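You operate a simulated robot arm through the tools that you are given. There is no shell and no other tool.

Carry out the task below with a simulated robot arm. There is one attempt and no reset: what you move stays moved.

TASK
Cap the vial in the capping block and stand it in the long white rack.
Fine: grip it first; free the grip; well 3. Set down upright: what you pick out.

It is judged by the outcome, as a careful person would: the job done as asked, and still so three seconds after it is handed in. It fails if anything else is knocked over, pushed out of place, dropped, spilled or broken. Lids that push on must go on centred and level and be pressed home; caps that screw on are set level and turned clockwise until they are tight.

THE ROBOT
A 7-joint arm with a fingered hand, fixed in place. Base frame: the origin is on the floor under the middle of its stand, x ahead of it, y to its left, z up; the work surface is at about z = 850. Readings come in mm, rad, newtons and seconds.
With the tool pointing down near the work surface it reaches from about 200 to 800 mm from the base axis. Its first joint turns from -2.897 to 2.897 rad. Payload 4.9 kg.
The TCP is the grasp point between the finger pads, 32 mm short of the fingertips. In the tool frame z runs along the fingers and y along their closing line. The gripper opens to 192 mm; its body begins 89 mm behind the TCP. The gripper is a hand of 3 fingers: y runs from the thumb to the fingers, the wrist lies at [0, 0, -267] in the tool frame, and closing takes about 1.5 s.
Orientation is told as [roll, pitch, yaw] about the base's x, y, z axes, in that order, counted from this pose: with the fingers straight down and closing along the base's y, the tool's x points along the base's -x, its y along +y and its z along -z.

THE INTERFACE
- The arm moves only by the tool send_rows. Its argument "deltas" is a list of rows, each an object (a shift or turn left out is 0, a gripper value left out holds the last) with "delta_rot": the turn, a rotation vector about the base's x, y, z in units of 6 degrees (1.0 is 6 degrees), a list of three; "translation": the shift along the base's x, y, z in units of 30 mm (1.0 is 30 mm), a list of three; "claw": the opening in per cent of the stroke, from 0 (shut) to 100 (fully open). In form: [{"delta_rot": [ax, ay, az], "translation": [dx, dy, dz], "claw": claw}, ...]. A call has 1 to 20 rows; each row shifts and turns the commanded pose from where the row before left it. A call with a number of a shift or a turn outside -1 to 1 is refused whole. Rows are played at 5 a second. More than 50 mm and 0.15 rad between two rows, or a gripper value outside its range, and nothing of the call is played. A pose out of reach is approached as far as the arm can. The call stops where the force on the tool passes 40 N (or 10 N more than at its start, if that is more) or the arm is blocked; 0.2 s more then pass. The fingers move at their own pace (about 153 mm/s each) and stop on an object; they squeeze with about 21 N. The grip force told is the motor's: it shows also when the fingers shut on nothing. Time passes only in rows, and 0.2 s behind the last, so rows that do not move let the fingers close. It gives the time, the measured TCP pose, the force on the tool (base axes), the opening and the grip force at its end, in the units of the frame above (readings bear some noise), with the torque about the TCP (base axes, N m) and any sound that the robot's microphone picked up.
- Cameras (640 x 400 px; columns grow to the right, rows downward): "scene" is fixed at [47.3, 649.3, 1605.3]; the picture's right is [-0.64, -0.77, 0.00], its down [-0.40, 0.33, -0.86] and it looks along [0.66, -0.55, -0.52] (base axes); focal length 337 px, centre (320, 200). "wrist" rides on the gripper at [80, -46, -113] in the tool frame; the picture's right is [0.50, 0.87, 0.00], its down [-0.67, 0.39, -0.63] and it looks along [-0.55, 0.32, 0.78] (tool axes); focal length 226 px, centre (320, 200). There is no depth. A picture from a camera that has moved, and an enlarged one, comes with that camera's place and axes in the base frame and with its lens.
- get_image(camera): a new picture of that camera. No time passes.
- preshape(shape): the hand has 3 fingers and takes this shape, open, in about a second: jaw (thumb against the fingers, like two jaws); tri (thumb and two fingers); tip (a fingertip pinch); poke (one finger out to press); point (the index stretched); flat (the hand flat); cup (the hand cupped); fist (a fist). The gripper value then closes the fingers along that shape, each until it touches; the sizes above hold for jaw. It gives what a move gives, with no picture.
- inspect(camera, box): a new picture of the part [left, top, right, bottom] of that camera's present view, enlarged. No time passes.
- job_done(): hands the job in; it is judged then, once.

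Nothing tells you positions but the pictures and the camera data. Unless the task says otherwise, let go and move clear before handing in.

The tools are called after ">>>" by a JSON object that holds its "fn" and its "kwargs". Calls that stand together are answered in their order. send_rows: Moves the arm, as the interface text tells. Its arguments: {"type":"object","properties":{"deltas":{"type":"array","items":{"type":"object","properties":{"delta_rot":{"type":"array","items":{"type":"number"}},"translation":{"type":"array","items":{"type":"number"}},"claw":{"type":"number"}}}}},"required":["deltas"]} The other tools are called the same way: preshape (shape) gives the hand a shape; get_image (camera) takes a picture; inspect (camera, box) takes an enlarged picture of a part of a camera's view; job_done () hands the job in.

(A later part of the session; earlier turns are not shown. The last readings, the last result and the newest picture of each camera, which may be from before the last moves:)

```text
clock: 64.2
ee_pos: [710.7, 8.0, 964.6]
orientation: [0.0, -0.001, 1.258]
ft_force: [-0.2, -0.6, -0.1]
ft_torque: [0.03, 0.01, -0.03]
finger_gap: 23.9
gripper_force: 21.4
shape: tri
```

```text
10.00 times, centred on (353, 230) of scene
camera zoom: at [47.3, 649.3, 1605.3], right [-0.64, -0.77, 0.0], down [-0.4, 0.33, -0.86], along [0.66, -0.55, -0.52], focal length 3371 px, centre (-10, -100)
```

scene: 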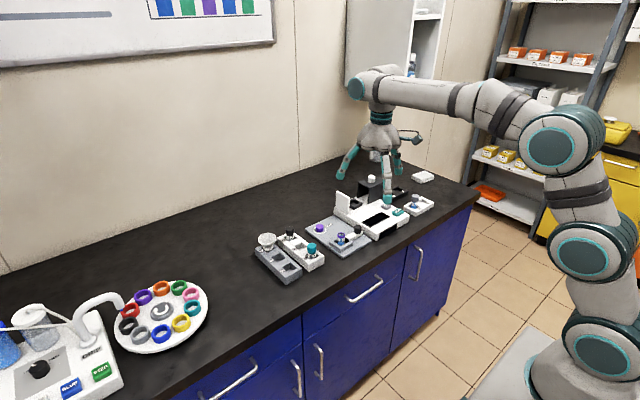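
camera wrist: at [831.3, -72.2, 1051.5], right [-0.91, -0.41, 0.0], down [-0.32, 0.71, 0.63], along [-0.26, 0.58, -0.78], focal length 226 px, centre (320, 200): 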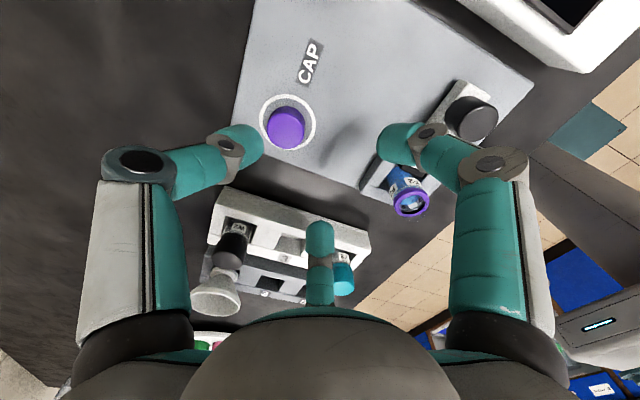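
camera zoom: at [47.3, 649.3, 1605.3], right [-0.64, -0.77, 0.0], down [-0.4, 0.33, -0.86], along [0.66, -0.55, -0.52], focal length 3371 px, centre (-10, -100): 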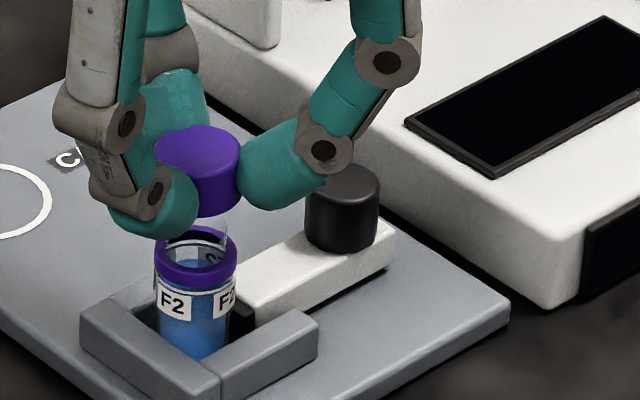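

Both views say the cap is about 1.1 mm too far in +x. I'll correct that and go down in small steps feeling for contact.

>>> {"fn": "send_rows", "kwargs": {"deltas": [{"translation": [-0.036, 0, -0.1]}, {"translation": [0, 0, -0.1]}, {"translation": [0, 0, -0.1]}, {}]}}

>>> {"fn": "inspect", "kwargs": {"camera": "scene", "box": [328, 210, 378, 250]}}

>>> {"fn": "inspect", "kwargs": {"camera": "wrist", "box": [270, 110, 370, 210]}}

```text
clock: 65.2
ee_pos: [711.4, 7.0, 956.8]
orientation: [-0.001, 0.001, 1.259]
ft_force: [0.1, -0.4, 0.0]
ft_torque: [0.0, 0.04, -0.03]
finger_gap: 24.0
gripper_force: 21.0
shape: tri
```

```text
10.00 times, centred on (353, 230) of scene
camera zoom: at [47.3, 649.3, 1605.3], right [-0.64, -0.77, 0.0], down [-0.4, 0.33, -0.86], along [0.66, -0.55, -0.52], focal length 3371 px, centre (-10, -100)
```

zoom: 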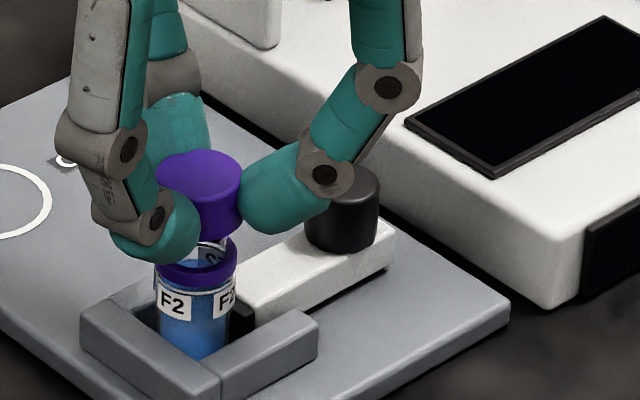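

```text
4.00 times, centred on (320, 160) of wrist
camera zoom: at [729.2, -83.4, 1068.7], right [-0.98, -0.21, 0.0], down [-0.16, 0.76, 0.63], along [-0.13, 0.62, -0.78], focal length 904 px, centre (320, 360)
```

zoom: 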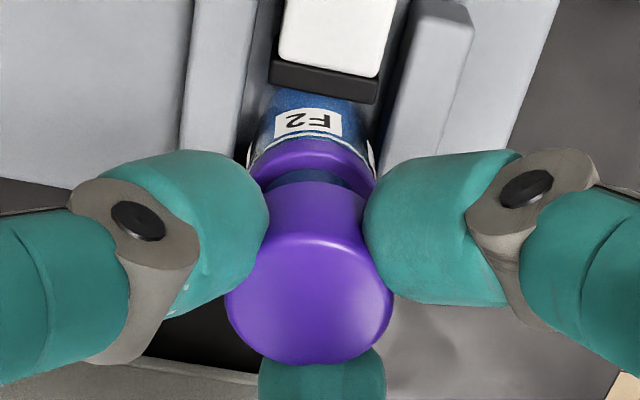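

Aligned in both views (within 0.3 mm). Stepping down.

>>> {"fn": "send_rows", "kwargs": {"deltas": [{"translation": [0, 0, -0.07]}, {"translation": [0, 0, -0.07]}, {}]}}

>>> {"fn": "send_rows", "kwargs": {"deltas": [{"translation": [0, 0, -0.05]}, {"translation": [0, 0, -0.05]}, {}]}}

```text
clock: 66.0
ee_pos: [711.2, 8.5, 952.5]
orientation: [0.0, 0.0, 1.259]
ft_force: [0.2, 0.5, -0.7]
ft_torque: [0.06, 0.02, 0.0]
finger_gap: 24.1
gripper_force: 21.3
shape: tri
```

```text
clock: 66.8
ee_pos: [711.7, 7.4, 947.9]
orientation: [0.0, 0.0, 1.259]
ft_force: [0.7, 0.6, -1.8]
ft_torque: [0.01, 0.01, -0.03]
finger_gap: 24.2
gripper_force: 21.2
shape: tri
```

>>> {"fn": "send_rows", "kwargs": {"deltas": [{"translation": [0, 0, -0.05]}, {"translation": [0, 0, -0.05]}, {}]}}

>>> {"fn": "inspect", "kwargs": {"camera": "scene", "box": [328, 210, 378, 250]}}

>>> {"fn": "inspect", "kwargs": {"camera": "wrist", "box": [270, 110, 370, 210]}}

```text
clock: 67.6
ee_pos: [710.6, 7.8, 946.0]
orientation: [-0.002, -0.001, 1.258]
ft_force: [0.5, -0.2, -1.2]
ft_torque: [0.01, 0.03, 0.02]
finger_gap: 24.1
gripper_force: 20.7
shape: tri
```

```text
10.00 times, centred on (353, 230) of scene
camera zoom: at [47.3, 649.3, 1605.3], right [-0.64, -0.77, 0.0], down [-0.4, 0.33, -0.86], along [0.66, -0.55, -0.52], focal length 3371 px, centre (-10, -100)
```

zoom: 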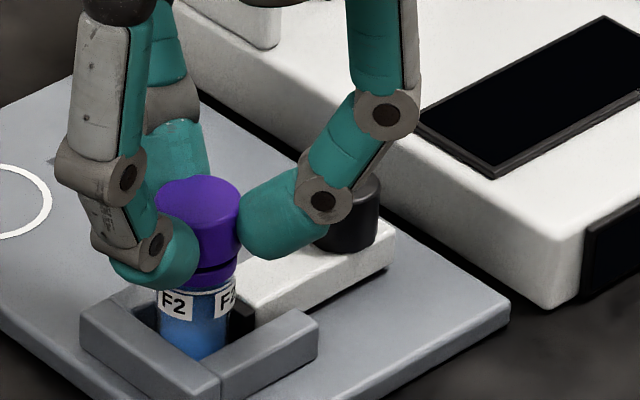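

```text
4.00 times, centred on (320, 160) of wrist
camera zoom: at [728.9, -83.2, 1058.2], right [-0.98, -0.21, 0.0], down [-0.16, 0.76, 0.63], along [-0.13, 0.62, -0.78], focal length 904 px, centre (320, 360)
```

zoom: 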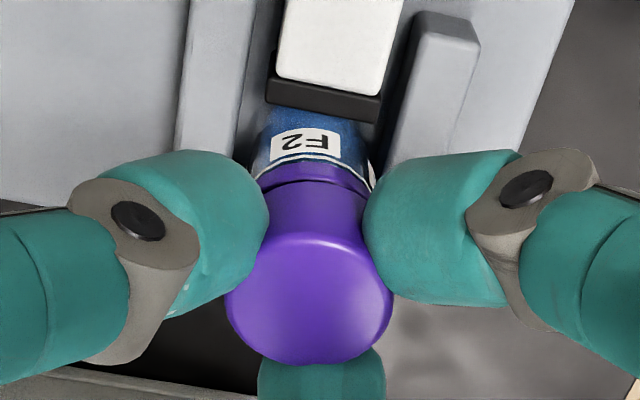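

The cap surrounds the neck with a small gap left to the collar. I'll go on in about 1 mm steps.

>>> {"fn": "send_rows", "kwargs": {"deltas": [{"translation": [0, 0, -0.04]}, {}]}}

>>> {"fn": "send_rows", "kwargs": {"deltas": [{"translation": [0, 0, -0.04]}, {}]}}

>>> {"fn": "inspect", "kwargs": {"camera": "wrist", "box": [270, 110, 370, 210]}}

```text
clock: 68.2
ee_pos: [711.2, 7.5, 944.4]
orientation: [0.0, 0.0, 1.258]
ft_force: [0.6, 0.1, -0.2]
ft_torque: [0.0, -0.02, 0.0]
finger_gap: 23.9
gripper_force: 20.9
shape: tri
```

```text
clock: 68.8
ee_pos: [710.4, 8.3, 943.7]
orientation: [0.0, 0.001, 1.259]
ft_force: [-0.2, 0.7, -0.1]
ft_torque: [0.01, -0.01, -0.01]
finger_gap: 24.3
gripper_force: 21.2
shape: tri
```

```text
4.00 times, centred on (320, 160) of wrist
camera zoom: at [729.1, -83.5, 1056.2], right [-0.98, -0.21, 0.0], down [-0.16, 0.76, 0.63], along [-0.13, 0.62, -0.78], focal length 904 px, centre (320, 360)
```

zoom: 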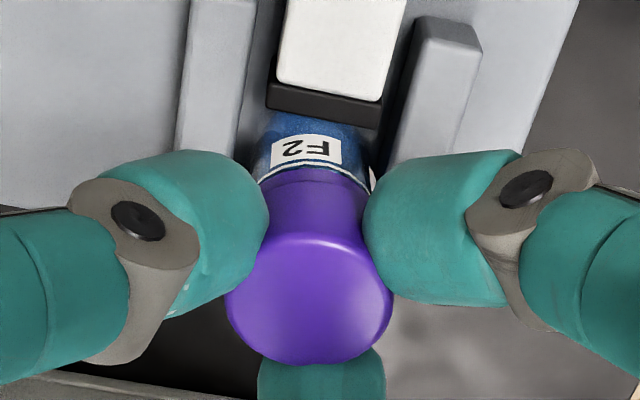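

>>> {"fn": "send_rows", "kwargs": {"deltas": [{"translation": [0, 0, -0.035]}, {}]}}

>>> {"fn": "send_rows", "kwargs": {"deltas": [{"translation": [0, 0, -0.035]}, {}]}}

>>> {"fn": "inspect", "kwargs": {"camera": "scene", "box": [335, 215, 365, 245]}}

```text
clock: 69.4
ee_pos: [710.9, 7.1, 942.5]
orientation: [0.002, 0.0, 1.257]
ft_force: [-0.7, 0.0, 2.1]
ft_torque: [0.04, -0.01, -0.03]
finger_gap: 24.2
gripper_force: 21.9
shape: tri
```

```text
clock: 70.0
ee_pos: [710.8, 7.3, 941.0]
orientation: [-0.003, 0.0, 1.259]
ft_force: [-0.3, 1.8, 7.7]
ft_torque: [0.12, -0.05, 0.03]
finger_gap: 24.7
gripper_force: 21.4
shape: tri
```

```text
13.33 times, centred on (350, 230) of scene
camera zoom: at [47.3, 649.3, 1605.3], right [-0.64, -0.77, 0.0], down [-0.4, 0.33, -0.86], along [0.66, -0.55, -0.52], focal length 4495 px, centre (-80, -200)
```

zoom: 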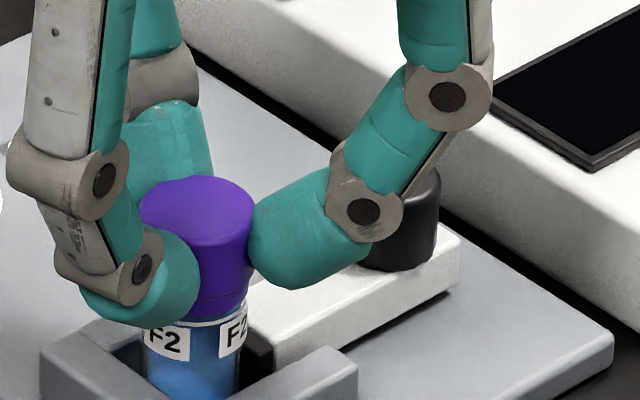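

The cap now sits on the neck against light down-pressure (about 8 N). I'll start turning clockwise about the cap's axis, watching torque.

>>> {"fn": "send_rows", "kwargs": {"deltas": [{"delta_rot": [0, 0, -1], "translation": [0.0047, 0.0067, 0]}, {"delta_rot": [0, 0, -1], "translation": [0.0054, 0.0062, 0]}, {"delta_rot": [0, 0, -1], "translation": [0.006, 0.0056, 0]}, {"delta_rot": [0, 0, -1], "translation": [0.0066, 0.005, 0]}, {"delta_rot": [0, 0, -1], "translation": [0.0071, 0.0042, 0]}]}}

>>> {"fn": "inspect", "kwargs": {"camera": "scene", "box": [335, 215, 365, 245]}}

```text
clock: 71.2
ee_pos: [711.1, 9.3, 941.3]
orientation: [0.0, 0.0, 0.734]
ft_force: [-0.8, 4.4, 9.7]
ft_torque: [0.17, -0.06, 0.09]
finger_gap: 24.8
gripper_force: 20.6
shape: tri
```

```text
13.33 times, centred on (350, 230) of scene
camera zoom: at [47.3, 649.3, 1605.3], right [-0.64, -0.77, 0.0], down [-0.4, 0.33, -0.86], along [0.66, -0.55, -0.52], focal length 4495 px, centre (-80, -200)
```

zoom: 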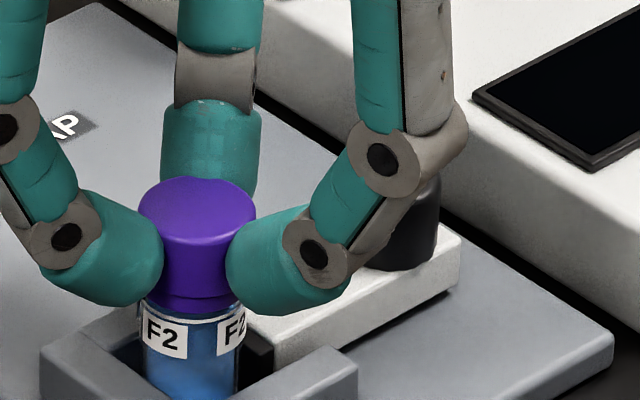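

Torque is small and the vial stays put; a little side force shows I should ease +y slightly. Continuing the turn.

>>> {"fn": "send_rows", "kwargs": {"deltas": [{"delta_rot": [0, 0, -1], "translation": [0.0075, 0.02, 0]}, {"delta_rot": [0, 0, -1], "translation": [0.0078, 0.015, 0]}, {"delta_rot": [0, 0, -1], "translation": [0.008, 0.0018, 0]}, {"delta_rot": [0, 0, -1], "translation": [0.0082, 0.001, 0]}, {"delta_rot": [0, 0, -1], "translation": [0.0082, 0.0002, 0]}]}}

>>> {"fn": "inspect", "kwargs": {"camera": "scene", "box": [335, 215, 365, 245]}}

```text
clock: 72.4
ee_pos: [712.7, 10.1, 940.8]
orientation: [0.0, -0.002, 0.21]
ft_force: [-0.8, 1.5, 10.7]
ft_torque: [0.09, -0.08, 0.03]
finger_gap: 24.9
gripper_force: 20.7
shape: tri
```

```text
13.33 times, centred on (350, 230) of scene
camera zoom: at [47.3, 649.3, 1605.3], right [-0.64, -0.77, 0.0], down [-0.4, 0.33, -0.86], along [0.66, -0.55, -0.52], focal length 4495 px, centre (-80, -200)
```

zoom: 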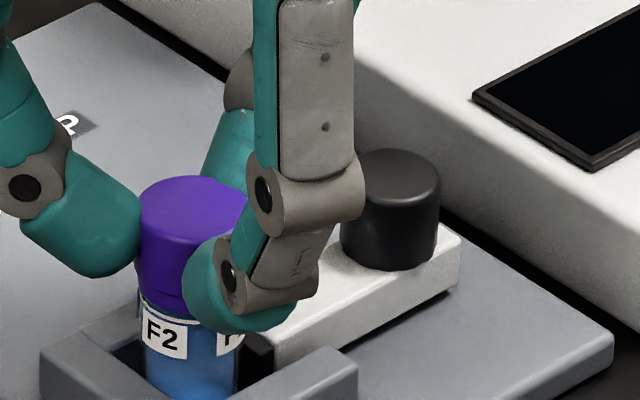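

>>> {"fn": "send_rows", "kwargs": {"deltas": [{"delta_rot": [0, 0, -1], "translation": [0.0082, -0.0007, 0]}, {"delta_rot": [0, 0, -1], "translation": [0.0081, -0.0016, 0]}, {"delta_rot": [0, 0, -1], "translation": [0.0079, -0.0024, 0]}, {"delta_rot": [0, 0, -1], "translation": [0.0076, -0.0032, 0]}, {"delta_rot": [0, 0, -1], "translation": [0.0072, -0.004, 0]}]}}

>>> {"fn": "send_rows", "kwargs": {"deltas": [{"delta_rot": [0, 0, -1], "translation": [0.0067, -0.0047, 0]}, {"delta_rot": [0, 0, -1], "translation": [0.0062, -0.0054, 0]}, {"delta_rot": [0, 0, -1], "translation": [0.0056, -0.006, 0]}, {"delta_rot": [0, 0, -1], "translation": [0.005, -0.0066, 0]}, {"delta_rot": [0, 0, -1], "translation": [0.0042, -0.0071, 0]}]}}

>>> {"fn": "inspect", "kwargs": {"camera": "scene", "box": [335, 215, 365, 245]}}

>>> {"fn": "inspect", "kwargs": {"camera": "wrist", "box": [250, 110, 390, 230]}}

```text
clock: 73.6
ee_pos: [713.6, 9.6, 941.8]
orientation: [0.0, 0.0, -0.314]
ft_force: [0.8, 3.5, 10.3]
ft_torque: [0.04, -0.09, 0.07]
finger_gap: 25.0
gripper_force: 20.9
shape: tri
```

```text
clock: 74.8
ee_pos: [715.1, 8.5, 942.1]
orientation: [0.0, 0.0, -0.837]
ft_force: [1.5, 2.7, 9.7]
ft_torque: [-0.09, 0.0, 0.06]
finger_gap: 24.7
gripper_force: 21.0
shape: tri
```

```text
13.33 times, centred on (350, 230) of scene
camera zoom: at [47.3, 649.3, 1605.3], right [-0.64, -0.77, 0.0], down [-0.4, 0.33, -0.86], along [0.66, -0.55, -0.52], focal length 4495 px, centre (-80, -200)
```

zoom: 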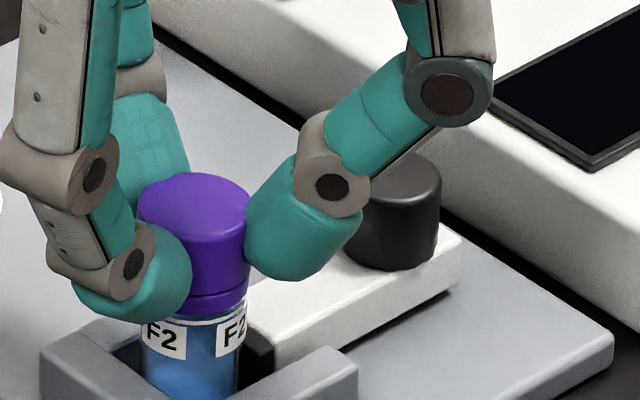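

```text
3.33 times, centred on (320, 170) of wrist
camera zoom: at [626.1, 35.9, 1054.4], right [0.31, 0.95, 0.0], down [0.74, -0.24, 0.63], along [0.6, -0.2, -0.77], focal length 754 px, centre (320, 300)
```

zoom: 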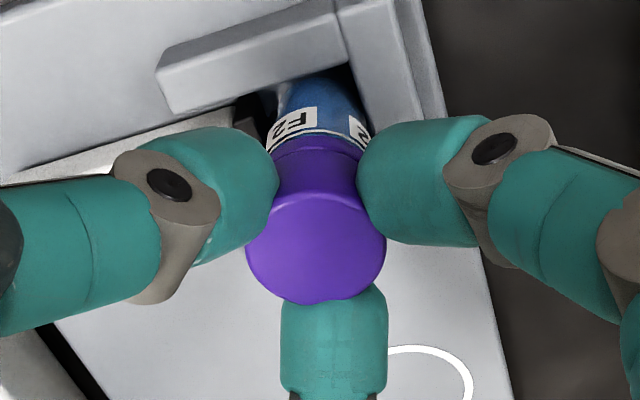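

Turned 120° so far with low, steady torque, so it isn't tight yet. I'll look closely at the cap/collar seam.

>>> {"fn": "inspect", "kwargs": {"camera": "scene", "box": [342, 222, 358, 240]}}

>>> {"fn": "inspect", "kwargs": {"camera": "wrist", "box": [290, 130, 350, 180]}}

```text
16.00 times, centred on (350, 231) of scene
camera zoom: at [47.3, 649.3, 1605.3], right [-0.64, -0.77, 0.0], down [-0.4, 0.33, -0.86], along [0.66, -0.55, -0.52], focal length 5394 px, centre (-160, -296)
```

zoom: 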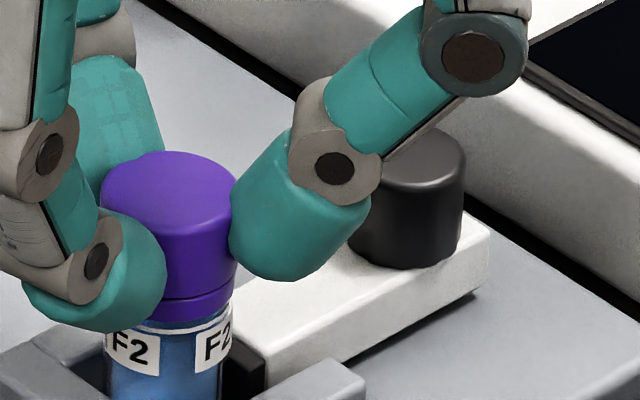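

```text
8.00 times, centred on (320, 155) of wrist
camera zoom: at [626.1, 35.9, 1054.4], right [0.31, 0.95, 0.0], down [0.74, -0.24, 0.63], along [0.6, -0.2, -0.77], focal length 1808 px, centre (320, 560)
```

zoom: 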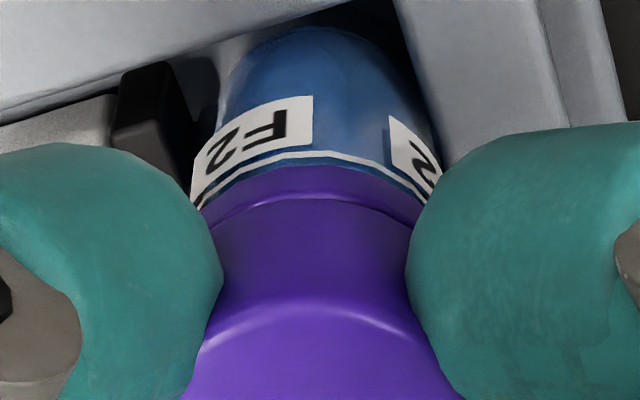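

The seam looks flush and level. Continuing the clockwise turn, checking torque along the way.

>>> {"fn": "send_rows", "kwargs": {"deltas": [{"delta_rot": [0, 0, -1], "translation": [0.0035, -0.0075, 0]}, {"delta_rot": [0, 0, -1], "translation": [0.0027, -0.0078, 0]}, {"delta_rot": [0, 0, -1], "translation": [0.0018, -0.008, 0]}, {"delta_rot": [0, 0, -1], "translation": [0.001, -0.0082, 0]}, {"delta_rot": [0, 0, -1], "translation": [0.0002, -0.0082, 0]}]}}

>>> {"fn": "send_rows", "kwargs": {"deltas": [{"delta_rot": [0, 0, -1], "translation": [-0.0007, -0.0082, 0]}, {"delta_rot": [0, 0, -1], "translation": [-0.0016, -0.0081, 0]}, {"delta_rot": [0, 0, -1], "translation": [-0.0024, -0.0079, 0]}, {"delta_rot": [0, 0, -1], "translation": [-0.0032, -0.0076, 0]}, {"delta_rot": [0, 0, -1], "translation": [-0.004, -0.0072, 0]}]}}

>>> {"fn": "inspect", "kwargs": {"camera": "scene", "box": [342, 222, 358, 240]}}

```text
clock: 76.0
ee_pos: [714.5, 7.7, 942.1]
orientation: [0.001, -0.001, -1.362]
ft_force: [-0.7, 0.5, 11.9]
ft_torque: [-0.02, 0.11, 0.11]
finger_gap: 24.9
gripper_force: 20.9
shape: tri
```

```text
clock: 77.2
ee_pos: [713.1, 6.4, 940.7]
orientation: [0.002, -0.001, -1.886]
ft_force: [1.9, 2.5, 10.8]
ft_torque: [0.05, 0.06, 0.06]
finger_gap: 24.9
gripper_force: 21.1
shape: tri
```

```text
16.00 times, centred on (350, 231) of scene
camera zoom: at [47.3, 649.3, 1605.3], right [-0.64, -0.77, 0.0], down [-0.4, 0.33, -0.86], along [0.66, -0.55, -0.52], focal length 5394 px, centre (-160, -296)
```

zoom: 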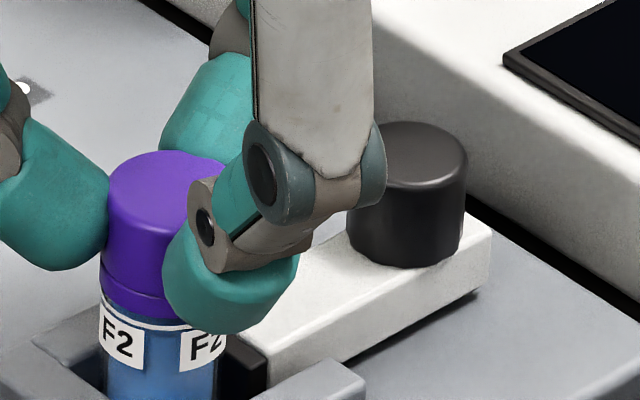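

The label seems to have shifted slightly left, hinting that the vial itself began to turn, meaning the cap may be getting tight. I'll turn another 18° and compare the label.

>>> {"fn": "send_rows", "kwargs": {"deltas": [{"delta_rot": [0, 0, -1], "translation": [-0.0047, -0.0067, 0]}, {"delta_rot": [0, 0, -1], "translation": [-0.0054, -0.0062, 0]}, {"delta_rot": [0, 0, -1], "translation": [-0.006, -0.0056, 0]}]}}

>>> {"fn": "inspect", "kwargs": {"camera": "scene", "box": [342, 222, 358, 240]}}

>>> {"fn": "get_image", "kwargs": {"camera": "wrist"}}

```text
clock: 78.0
ee_pos: [714.8, 6.2, 943.2]
orientation: [0.002, 0.0, -2.2]
ft_force: [2.5, 4.7, 12.8]
ft_torque: [0.14, -0.03, 0.06]
finger_gap: 25.1
gripper_force: 21.1
shape: tri
```

```text
16.00 times, centred on (350, 231) of scene
camera zoom: at [47.3, 649.3, 1605.3], right [-0.64, -0.77, 0.0], down [-0.4, 0.33, -0.86], along [0.66, -0.55, -0.52], focal length 5394 px, centre (-160, -296)
```

zoom: 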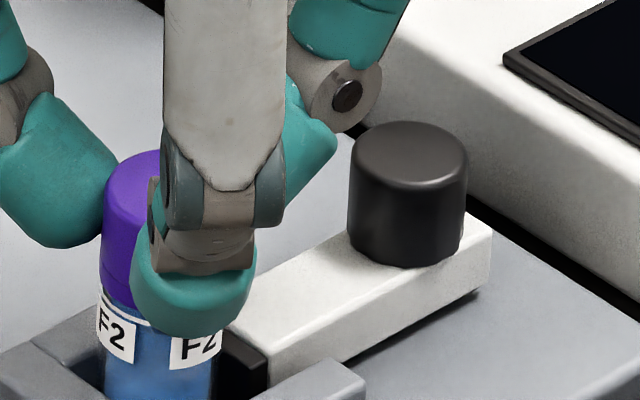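

```text
taken
camera wrist: at [722.6, 96.3, 1054.7], right [0.99, -0.1, 0.0], down [-0.08, -0.77, 0.63], along [-0.06, -0.63, -0.78], focal length 226 px, centre (320, 200)
```

wrist: 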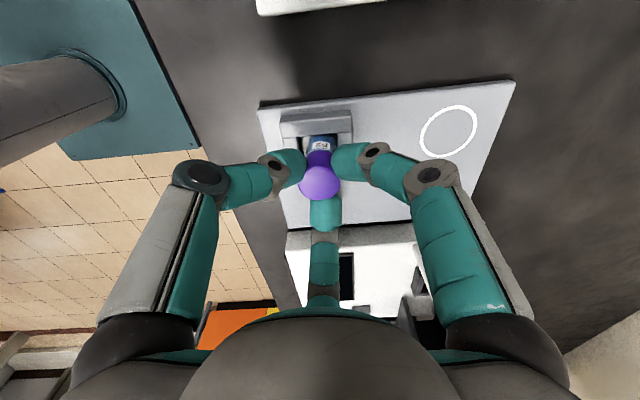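

>>> {"fn": "inspect", "kwargs": {"camera": "wrist", "box": [290, 120, 350, 210]}}

>>> {"fn": "inspect", "kwargs": {"camera": "scene", "box": [344, 225, 356, 240]}}

```text
4.44 times, centred on (320, 165) of wrist
camera zoom: at [722.6, 96.3, 1054.7], right [0.99, -0.1, 0.0], down [-0.08, -0.77, 0.63], along [-0.06, -0.63, -0.78], focal length 1005 px, centre (320, 356)
```

zoom: 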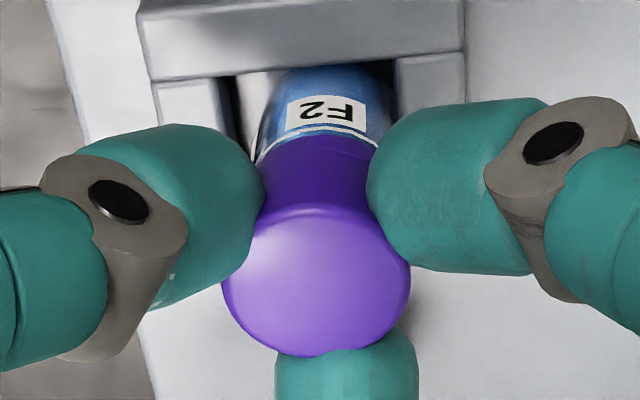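

```text
16.00 times, centred on (350, 232) of scene
camera zoom: at [47.3, 649.3, 1605.3], right [-0.64, -0.77, 0.0], down [-0.4, 0.33, -0.86], along [0.66, -0.55, -0.52], focal length 5394 px, centre (-160, -320)
```

zoom: 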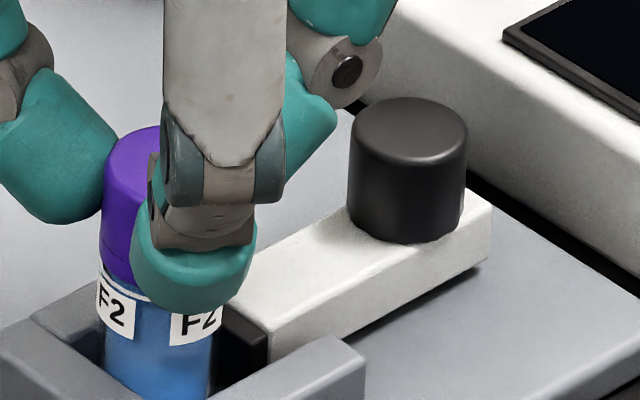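

I'll relieve the side and down forces a little and then turn more, to see whether the cap resists by thread torque rather than by rubbing.

>>> {"fn": "send_rows", "kwargs": {"deltas": [{"translation": [0.012, 0.025, 0.025]}, {}]}}

>>> {"fn": "inspect", "kwargs": {"camera": "scene", "box": [342, 222, 358, 240]}}

>>> {"fn": "send_rows", "kwargs": {"deltas": [{"delta_rot": [0, 0, -1], "translation": [-0.0066, -0.005, 0]}, {"delta_rot": [0, 0, -1], "translation": [-0.0071, -0.0042, 0]}, {"delta_rot": [0, 0, -1], "translation": [-0.0075, -0.0035, 0]}]}}

>>> {"fn": "inspect", "kwargs": {"camera": "scene", "box": [342, 222, 358, 240]}}

```text
clock: 78.6
ee_pos: [714.8, 7.5, 942.9]
orientation: [-0.001, 0.0, -2.197]
ft_force: [2.3, 3.2, 10.3]
ft_torque: [0.12, 0.0, 0.01]
finger_gap: 25.1
gripper_force: 21.2
shape: tri
```

```text
16.00 times, centred on (350, 231) of scene
camera zoom: at [47.3, 649.3, 1605.3], right [-0.64, -0.77, 0.0], down [-0.4, 0.33, -0.86], along [0.66, -0.55, -0.52], focal length 5394 px, centre (-160, -296)
```

zoom: 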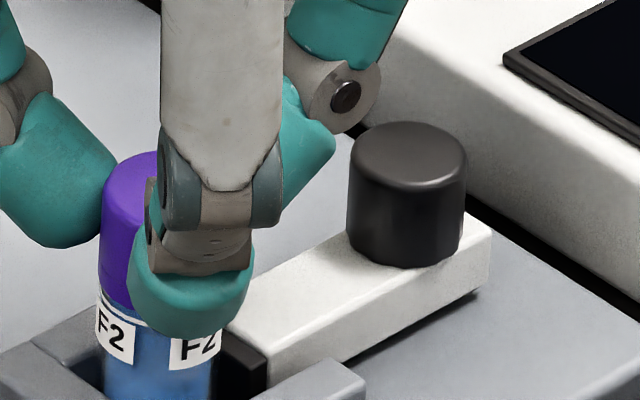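

```text
clock: 79.4
ee_pos: [714.9, 6.3, 942.4]
orientation: [0.0, 0.0, -2.514]
ft_force: [2.2, 4.4, 8.6]
ft_torque: [0.21, -0.02, 0.09]
finger_gap: 25.0
gripper_force: 21.1
shape: tri
```

```text
16.00 times, centred on (350, 231) of scene
camera zoom: at [47.3, 649.3, 1605.3], right [-0.64, -0.77, 0.0], down [-0.4, 0.33, -0.86], along [0.66, -0.55, -0.52], focal length 5394 px, centre (-160, -296)
```

zoom: 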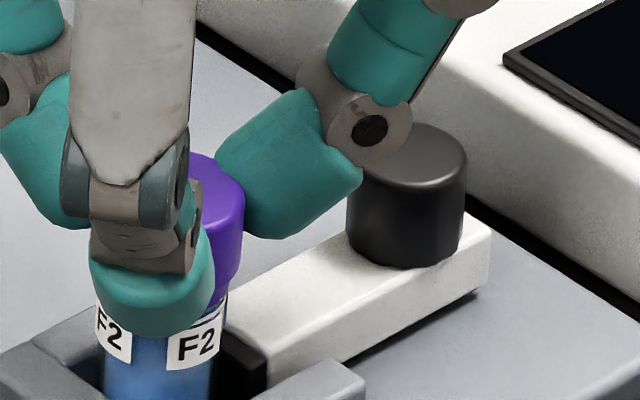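

>>> {"fn": "inspect", "kwargs": {"camera": "scene", "box": [346, 226, 356, 236]}}

>>> {"fn": "inspect", "kwargs": {"camera": "wrist", "box": [280, 120, 360, 210]}}

```text
16.00 times, centred on (351, 231) of scene
camera zoom: at [47.3, 649.3, 1605.3], right [-0.64, -0.77, 0.0], down [-0.4, 0.33, -0.86], along [0.66, -0.55, -0.52], focal length 5394 px, centre (-176, -296)
```

zoom: 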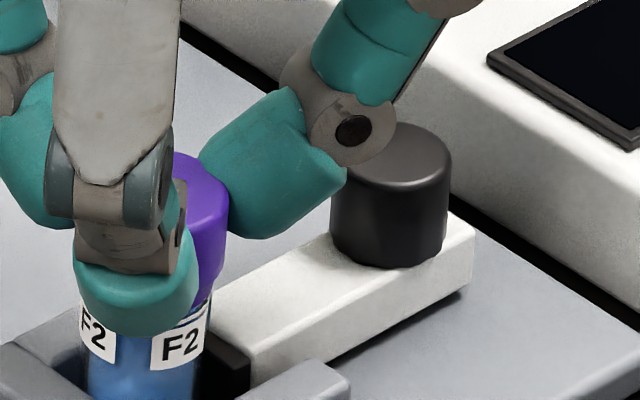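

```text
4.44 times, centred on (320, 165) of wrist
camera zoom: at [750.1, 89.1, 1054.9], right [0.91, -0.41, 0.0], down [-0.32, -0.71, 0.63], along [-0.26, -0.58, -0.78], focal length 1005 px, centre (320, 356)
```

zoom: 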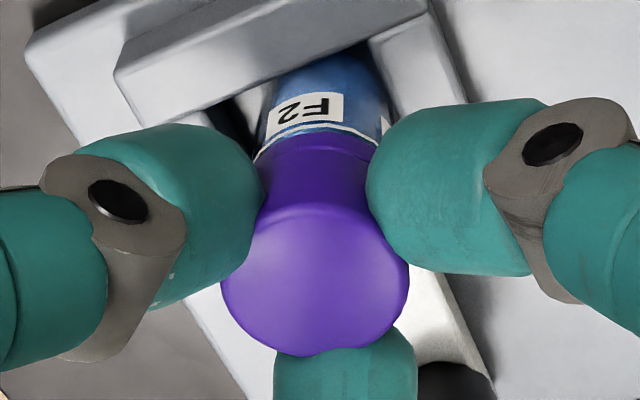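

The readings are ambiguous, and the cap might be sitting slightly tilted. I'll release gently, rise, and look at the cap on the vial unobstructed.

>>> {"fn": "send_rows", "kwargs": {"deltas": [{"claw": 12}, {"claw": 16}, {"claw": 22}, {"claw": 26}, {}, {"translation": [0, 0, 0.3]}, {"translation": [0, 0, 0.6]}, {"translation": [0, 0, 0.9]}, {}]}}

>>> {"fn": "inspect", "kwargs": {"camera": "scene", "box": [342, 222, 358, 240]}}

>>> {"fn": "inspect", "kwargs": {"camera": "wrist", "box": [270, 90, 370, 190]}}

```text
clock: 81.4
ee_pos: [714.0, 6.0, 996.1]
orientation: [0.001, -0.001, -2.51]
ft_force: [0.4, -1.5, -0.6]
ft_torque: [-0.02, 0.02, 0.0]
finger_gap: 49.5
gripper_force: 0.2
shape: tri
heard: snap
```

```text
16.00 times, centred on (350, 231) of scene
camera zoom: at [47.3, 649.3, 1605.3], right [-0.64, -0.77, 0.0], down [-0.4, 0.33, -0.86], along [0.66, -0.55, -0.52], focal length 5394 px, centre (-160, -296)
```

zoom: 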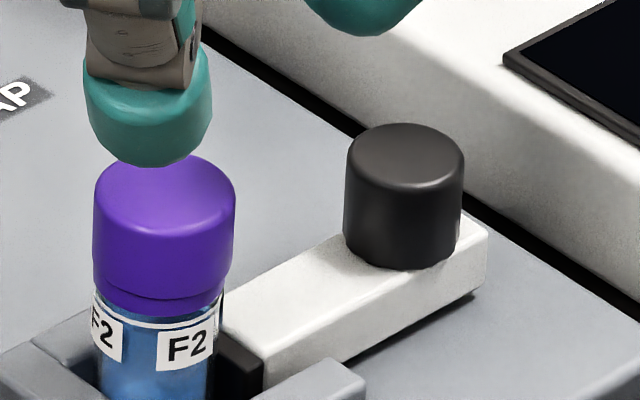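

```text
4.00 times, centred on (320, 140) of wrist
camera zoom: at [750.4, 88.6, 1108.3], right [0.91, -0.41, 0.0], down [-0.31, -0.71, 0.63], along [-0.26, -0.58, -0.78], focal length 904 px, centre (320, 440)
```

zoom: 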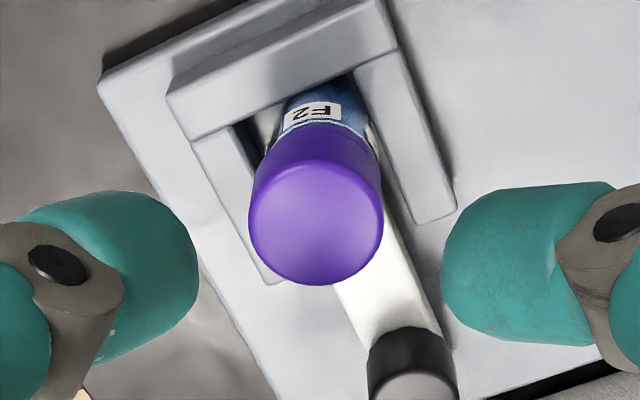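

I heard a "snap" on release; the cap now looks level on the vial. I'll look closely at the seam and the clamp.

>>> {"fn": "inspect", "kwargs": {"camera": "wrist", "box": [295, 105, 345, 165]}}

>>> {"fn": "inspect", "kwargs": {"camera": "scene", "box": [325, 215, 375, 260]}}

>>> {"fn": "get_image", "kwargs": {"camera": "wrist"}}

```text
6.67 times, centred on (320, 135) of wrist
camera zoom: at [750.4, 88.6, 1108.3], right [0.91, -0.41, 0.0], down [-0.31, -0.71, 0.63], along [-0.26, -0.58, -0.78], focal length 1507 px, centre (320, 633)
```

zoom: 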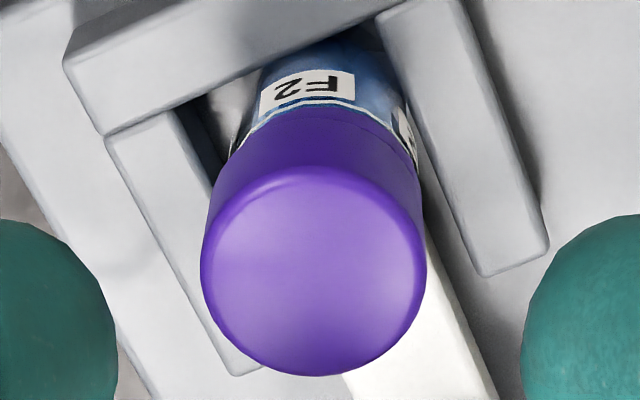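

```text
8.89 times, centred on (350, 238) of scene
camera zoom: at [47.3, 649.3, 1605.3], right [-0.64, -0.77, 0.0], down [-0.4, 0.33, -0.86], along [0.66, -0.55, -0.52], focal length 2996 px, centre (53, -133)
```

zoom: 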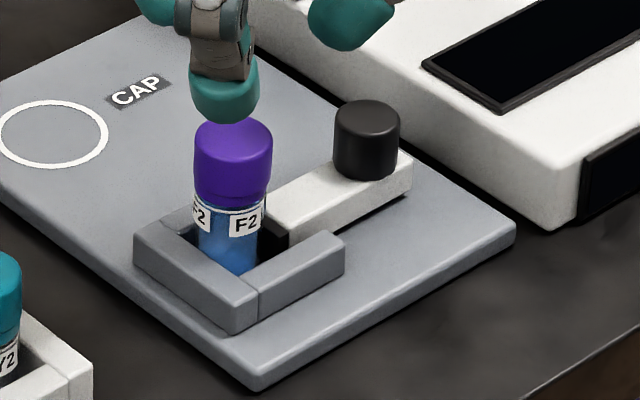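

```text
taken
camera wrist: at [750.4, 88.6, 1108.3], right [0.91, -0.41, 0.0], down [-0.31, -0.71, 0.63], along [-0.26, -0.58, -0.78], focal length 226 px, centre (320, 200)
```

wrist: 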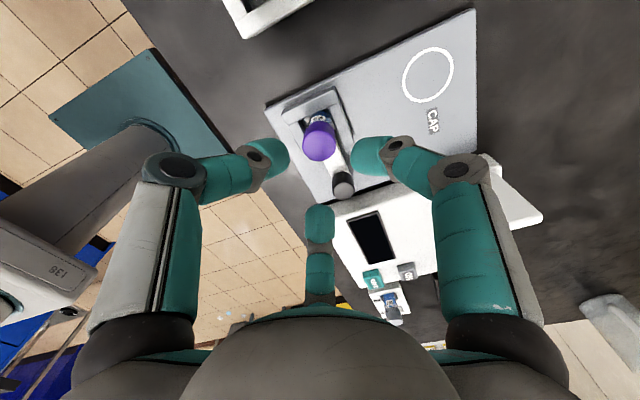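

>>> {"fn": "inspect", "kwargs": {"camera": "wrist", "box": [298, 108, 342, 138]}}

>>> {"fn": "inspect", "kwargs": {"camera": "scene", "box": [343, 226, 357, 238]}}

```text
13.33 times, centred on (320, 123) of wrist
camera zoom: at [750.4, 88.6, 1108.3], right [0.91, -0.41, 0.0], down [-0.31, -0.71, 0.63], along [-0.26, -0.58, -0.78], focal length 3014 px, centre (320, 1227)
```

zoom: 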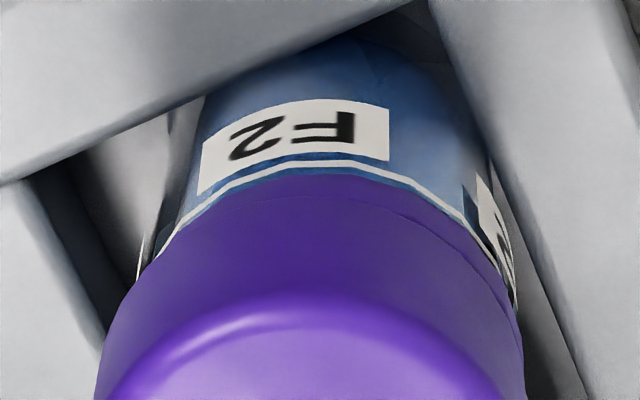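

```text
16.00 times, centred on (350, 232) of scene
camera zoom: at [47.3, 649.3, 1605.3], right [-0.64, -0.77, 0.0], down [-0.4, 0.33, -0.86], along [0.66, -0.55, -0.52], focal length 5394 px, centre (-160, -312)
```

zoom: 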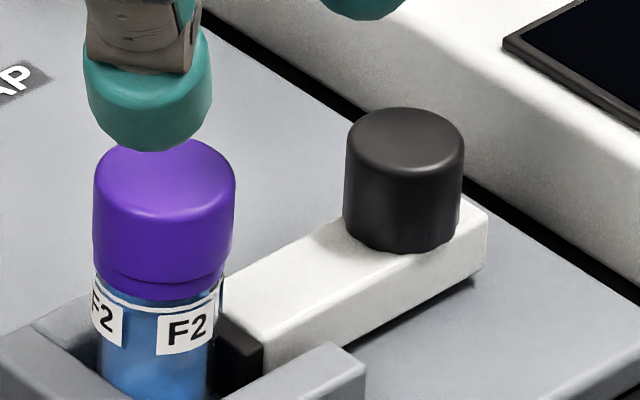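

The cap may lean a few degrees on the vial. I'll rewind the hand (clear above the cap) and look from other directions to judge.

>>> {"fn": "send_rows", "kwargs": {"deltas": [{"delta_rot": [0, 0, 1]}, {"delta_rot": [0, 0, 1]}, {"delta_rot": [0, 0, 1]}, {"delta_rot": [0, 0, 1]}, {"delta_rot": [0, 0, 1]}, {"delta_rot": [0, 0, 1]}, {"delta_rot": [0, 0, 1]}, {"delta_rot": [0, 0, 1]}, {"delta_rot": [0, 0, 1]}, {"delta_rot": [0, 0, 1]}, {"delta_rot": [0, 0, 1]}, {"delta_rot": [0, 0, 1]}, {"delta_rot": [0, 0, 1]}, {"delta_rot": [0, 0, 1]}, {"delta_rot": [0, 0, 1]}]}}

>>> {"fn": "inspect", "kwargs": {"camera": "wrist", "box": [285, 90, 355, 165]}}

>>> {"fn": "send_rows", "kwargs": {"deltas": [{"delta_rot": [0, 0, 1]}, {"delta_rot": [0, 0, 1]}, {"delta_rot": [0, 0, 1]}, {"delta_rot": [0, 0, 1]}, {"delta_rot": [0, 0, 1]}, {"delta_rot": [0, 0, 1]}, {"delta_rot": [0, 0, 1]}, {"delta_rot": [0, 0, 1]}, {"delta_rot": [0, 0, 1]}, {"delta_rot": [0, 0, 1]}, {"delta_rot": [0, 0, 1]}, {"delta_rot": [0, 0, 1]}, {"delta_rot": [0, 0, 1]}, {"delta_rot": [0, 0, 1]}, {"delta_rot": [0, 0, 1]}]}}

>>> {"fn": "inspect", "kwargs": {"camera": "wrist", "box": [285, 90, 355, 165]}}

```text
clock: 84.6
ee_pos: [712.7, 5.6, 995.7]
orientation: [-0.002, 0.0, -0.939]
ft_force: [-0.1, 0.1, -0.7]
ft_torque: [-0.01, 0.0, 0.02]
finger_gap: 49.7
gripper_force: 0.0
shape: tri
```

```text
5.33 times, centred on (320, 128) of wrist
camera zoom: at [628.6, 41.9, 1108.5], right [0.4, 0.91, 0.0], down [0.71, -0.31, 0.63], along [0.58, -0.26, -0.78], focal length 1206 px, centre (320, 587)
```

zoom: 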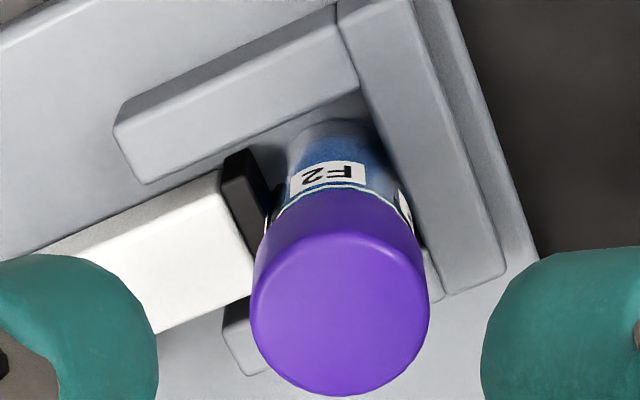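

```text
clock: 87.8
ee_pos: [712.9, 5.8, 996.3]
orientation: [0.0, -0.001, 0.632]
ft_force: [-0.1, 0.6, 0.2]
ft_torque: [0.01, -0.04, 0.01]
finger_gap: 49.6
gripper_force: 0.1
shape: tri
```

```text
5.33 times, centred on (320, 128) of wrist
camera zoom: at [676.0, -79.0, 1108.9], right [-0.91, 0.4, 0.0], down [0.31, 0.71, 0.63], along [0.26, 0.58, -0.78], focal length 1206 px, centre (320, 587)
```

zoom: 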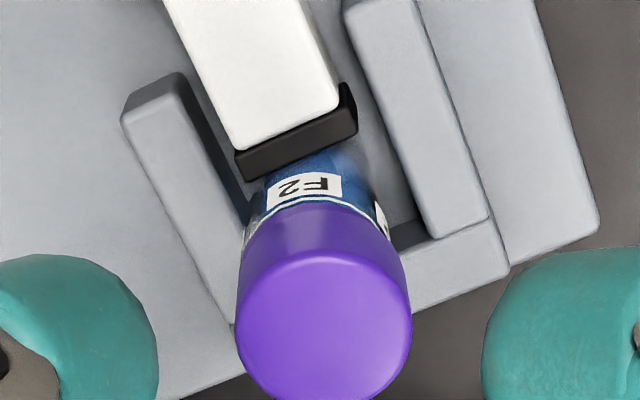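

From these views the cap axis is about (+0.7, +3.3) mm from the hand axis. I was pulling the vial sideways while turning. I'll wind back to +72°, re-centre over the cap and verify.

>>> {"fn": "send_rows", "kwargs": {"deltas": [{"delta_rot": [0, 0, 1], "translation": [0.012, 0.055, 0]}, {"delta_rot": [0, 0, 1], "translation": [0.012, 0.055, 0]}, {"delta_rot": [0, 0, 1]}, {"delta_rot": [0, 0, 1]}, {"delta_rot": [0, 0, 1]}, {"delta_rot": [0, 0, 1]}, {}]}}

>>> {"fn": "inspect", "kwargs": {"camera": "wrist", "box": [285, 90, 355, 165]}}

>>> {"fn": "inspect", "kwargs": {"camera": "scene", "box": [342, 222, 358, 240]}}

```text
clock: 89.4
ee_pos: [714.0, 9.9, 996.5]
orientation: [0.0, -0.001, 1.259]
ft_force: [0.6, 0.2, 0.2]
ft_torque: [0.0, 0.01, -0.01]
finger_gap: 49.5
gripper_force: 0.1
shape: tri
```

```text
5.33 times, centred on (320, 128) of wrist
camera zoom: at [733.2, -81.6, 1108.5], right [-0.98, -0.21, 0.0], down [-0.16, 0.76, 0.63], along [-0.13, 0.62, -0.78], focal length 1206 px, centre (320, 587)
```

zoom: 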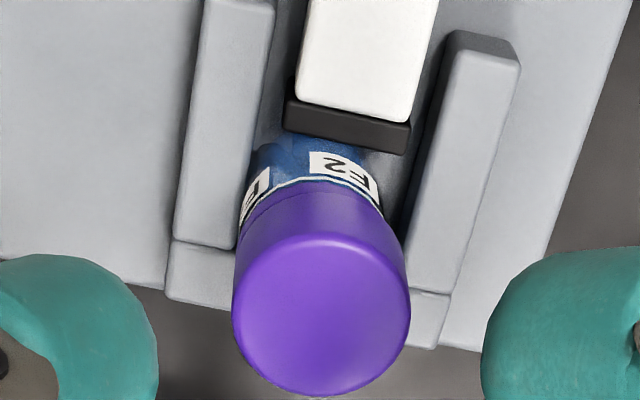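

```text
16.00 times, centred on (350, 231) of scene
camera zoom: at [47.3, 649.3, 1605.3], right [-0.64, -0.77, 0.0], down [-0.4, 0.33, -0.86], along [0.66, -0.55, -0.52], focal length 5394 px, centre (-160, -296)
```

zoom: 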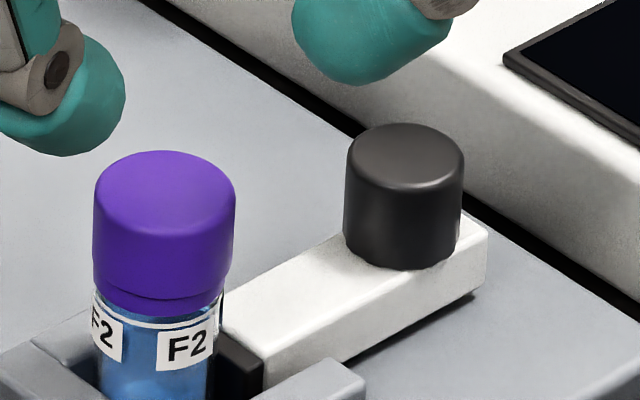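

The hand is now centred on the cap. The vial seems to lean slightly toward -x; let me measure that more closely before gripping.

>>> {"fn": "inspect", "kwargs": {"camera": "wrist", "box": [296, 100, 346, 135]}}

```text
11.43 times, centred on (321, 118) of wrist
camera zoom: at [733.2, -81.6, 1108.5], right [-0.98, -0.21, 0.0], down [-0.16, 0.76, 0.63], along [-0.13, 0.62, -0.78], focal length 2584 px, centre (309, 1143)
```

zoom: 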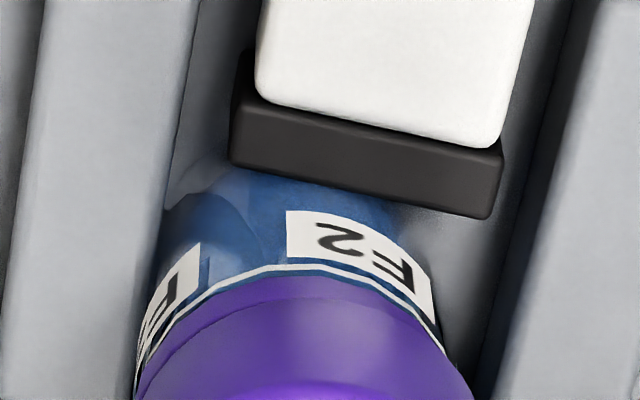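

The vial leans about 3° toward -x (my earlier turning dragged it). I'll grip the cap lower and centred, then ease the top back +x to stand it upright before continuing.

>>> {"fn": "send_rows", "kwargs": {"deltas": [{"translation": [0, 0, -0.7]}, {"translation": [0, 0, -0.7]}, {"translation": [0, 0, -0.65]}, {}, {"claw": 22}, {"claw": 19}, {"claw": 17}, {"claw": 16}, {"claw": 15}, {"claw": 14}, {"claw": 12}, {"claw": 8}, {}, {}]}}

>>> {"fn": "inspect", "kwargs": {"camera": "wrist", "box": [270, 110, 370, 210]}}

>>> {"fn": "inspect", "kwargs": {"camera": "scene", "box": [342, 222, 358, 240]}}

```text
clock: 92.4
ee_pos: [715.0, 9.3, 934.3]
orientation: [-0.001, 0.0, 1.258]
ft_force: [0.3, 1.0, -0.9]
ft_torque: [0.06, -0.06, 0.0]
finger_gap: 24.0
gripper_force: 20.9
shape: tri
heard: snap
```

```text
4.00 times, centred on (320, 160) of wrist
camera zoom: at [732.9, -81.9, 1047.4], right [-0.98, -0.21, 0.0], down [-0.16, 0.76, 0.63], along [-0.13, 0.62, -0.78], focal length 904 px, centre (320, 360)
```

zoom: 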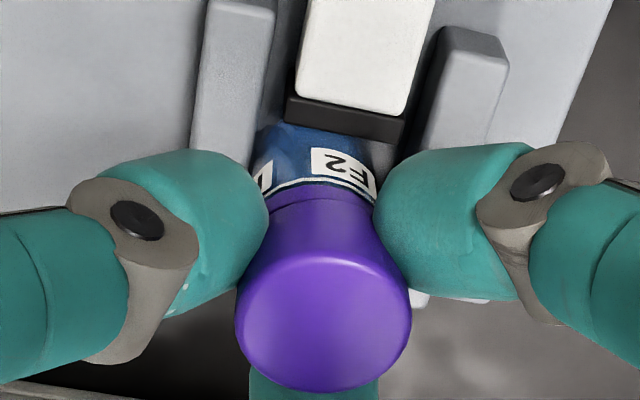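

```text
16.00 times, centred on (350, 231) of scene
camera zoom: at [47.3, 649.3, 1605.3], right [-0.64, -0.77, 0.0], down [-0.4, 0.33, -0.86], along [0.66, -0.55, -0.52], focal length 5394 px, centre (-160, -296)
```

zoom: 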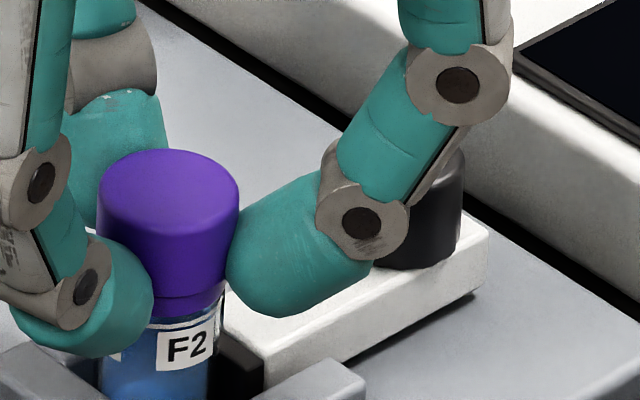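

Another "snap" on gripping. Forces are near zero now. I'll ease +x by 3 mm to stand the vial upright, and look.

>>> {"fn": "send_rows", "kwargs": {"deltas": [{"translation": [0.033, 0, 0]}, {"translation": [0.033, 0, 0]}, {"translation": [0.033, 0, 0]}, {}]}}

>>> {"fn": "inspect", "kwargs": {"camera": "wrist", "box": [285, 125, 355, 180]}}

>>> {"fn": "inspect", "kwargs": {"camera": "scene", "box": [342, 222, 358, 240]}}

```text
clock: 93.4
ee_pos: [718.4, 9.8, 933.6]
orientation: [0.0, -0.001, 1.259]
ft_force: [-1.1, -0.7, 0.3]
ft_torque: [-0.03, 0.02, 0.0]
finger_gap: 24.0
gripper_force: 20.8
shape: tri
```

```text
7.27 times, centred on (320, 152) of wrist
camera zoom: at [735.9, -81.5, 1047.5], right [-0.98, -0.21, 0.0], down [-0.16, 0.76, 0.63], along [-0.13, 0.62, -0.78], focal length 1644 px, centre (320, 546)
```

zoom: 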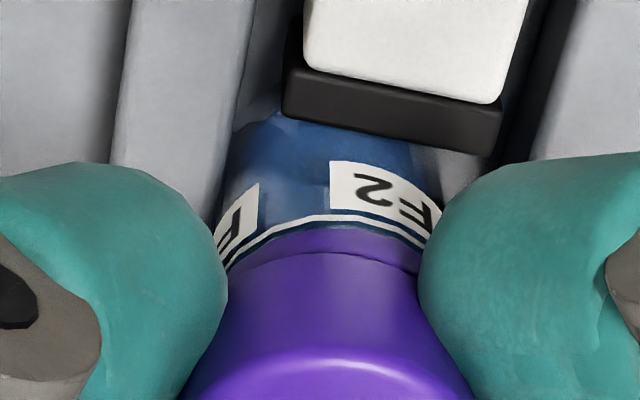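

```text
16.00 times, centred on (350, 231) of scene
camera zoom: at [47.3, 649.3, 1605.3], right [-0.64, -0.77, 0.0], down [-0.4, 0.33, -0.86], along [0.66, -0.55, -0.52], focal length 5394 px, centre (-160, -296)
```

zoom: 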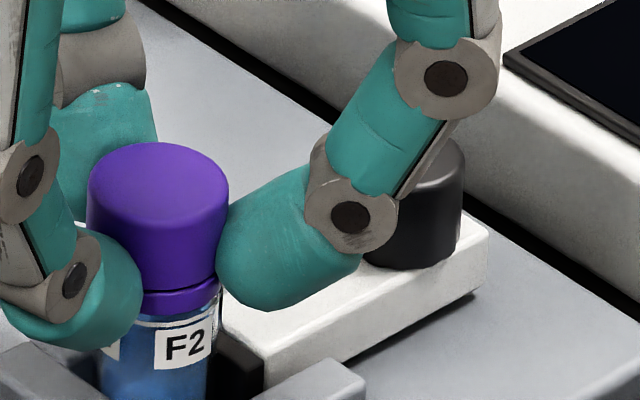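

The cap moved relative to the vial, so it isn't on the thread yet, and there's now a small gap to the collar. The vial looks upright again. I'll fine-centre and press down gently, listening for it to seat.

>>> {"fn": "send_rows", "kwargs": {"deltas": [{"translation": [-0.012, 0.025, -0.02]}, {}]}}

>>> {"fn": "send_rows", "kwargs": {"deltas": [{"translation": [0, 0, -0.035]}, {}]}}

>>> {"fn": "inspect", "kwargs": {"camera": "wrist", "box": [285, 125, 355, 180]}}

>>> {"fn": "inspect", "kwargs": {"camera": "scene", "box": [342, 222, 358, 240]}}

```text
clock: 94.0
ee_pos: [717.1, 11.1, 934.4]
orientation: [0.0, -0.001, 1.259]
ft_force: [-1.2, -2.0, 1.3]
ft_torque: [-0.03, 0.0, 0.02]
finger_gap: 23.8
gripper_force: 21.3
shape: tri
```

```text
clock: 94.6
ee_pos: [716.9, 9.7, 933.3]
orientation: [0.001, 0.0, 1.258]
ft_force: [-1.2, -2.9, 4.2]
ft_torque: [-0.1, 0.07, -0.01]
finger_gap: 24.0
gripper_force: 20.9
shape: tri
```

```text
7.27 times, centred on (320, 152) of wrist
camera zoom: at [735.6, -80.8, 1046.3], right [-0.98, -0.21, 0.0], down [-0.16, 0.76, 0.63], along [-0.13, 0.62, -0.78], focal length 1644 px, centre (320, 546)
```

zoom: 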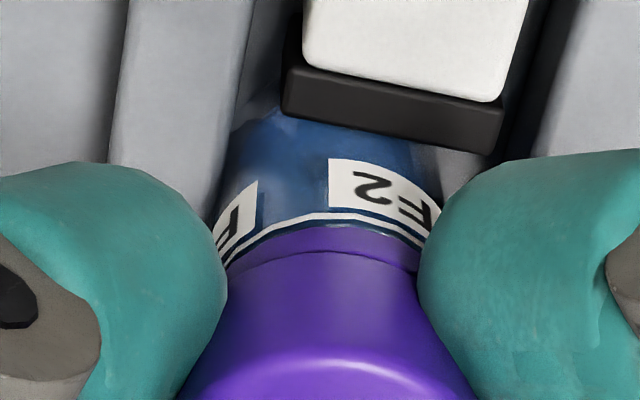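

```text
16.00 times, centred on (350, 231) of scene
camera zoom: at [47.3, 649.3, 1605.3], right [-0.64, -0.77, 0.0], down [-0.4, 0.33, -0.86], along [0.66, -0.55, -0.52], focal length 5394 px, centre (-160, -296)
```

zoom: 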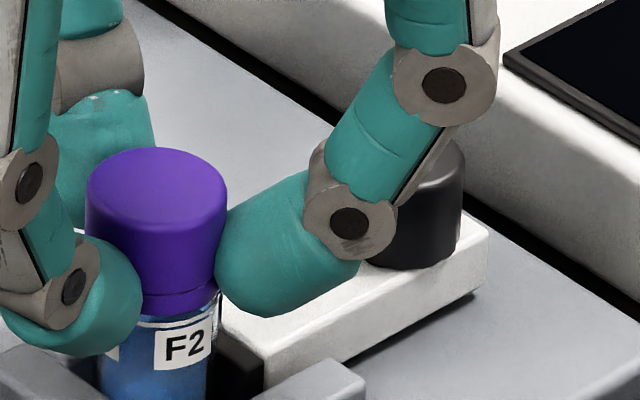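

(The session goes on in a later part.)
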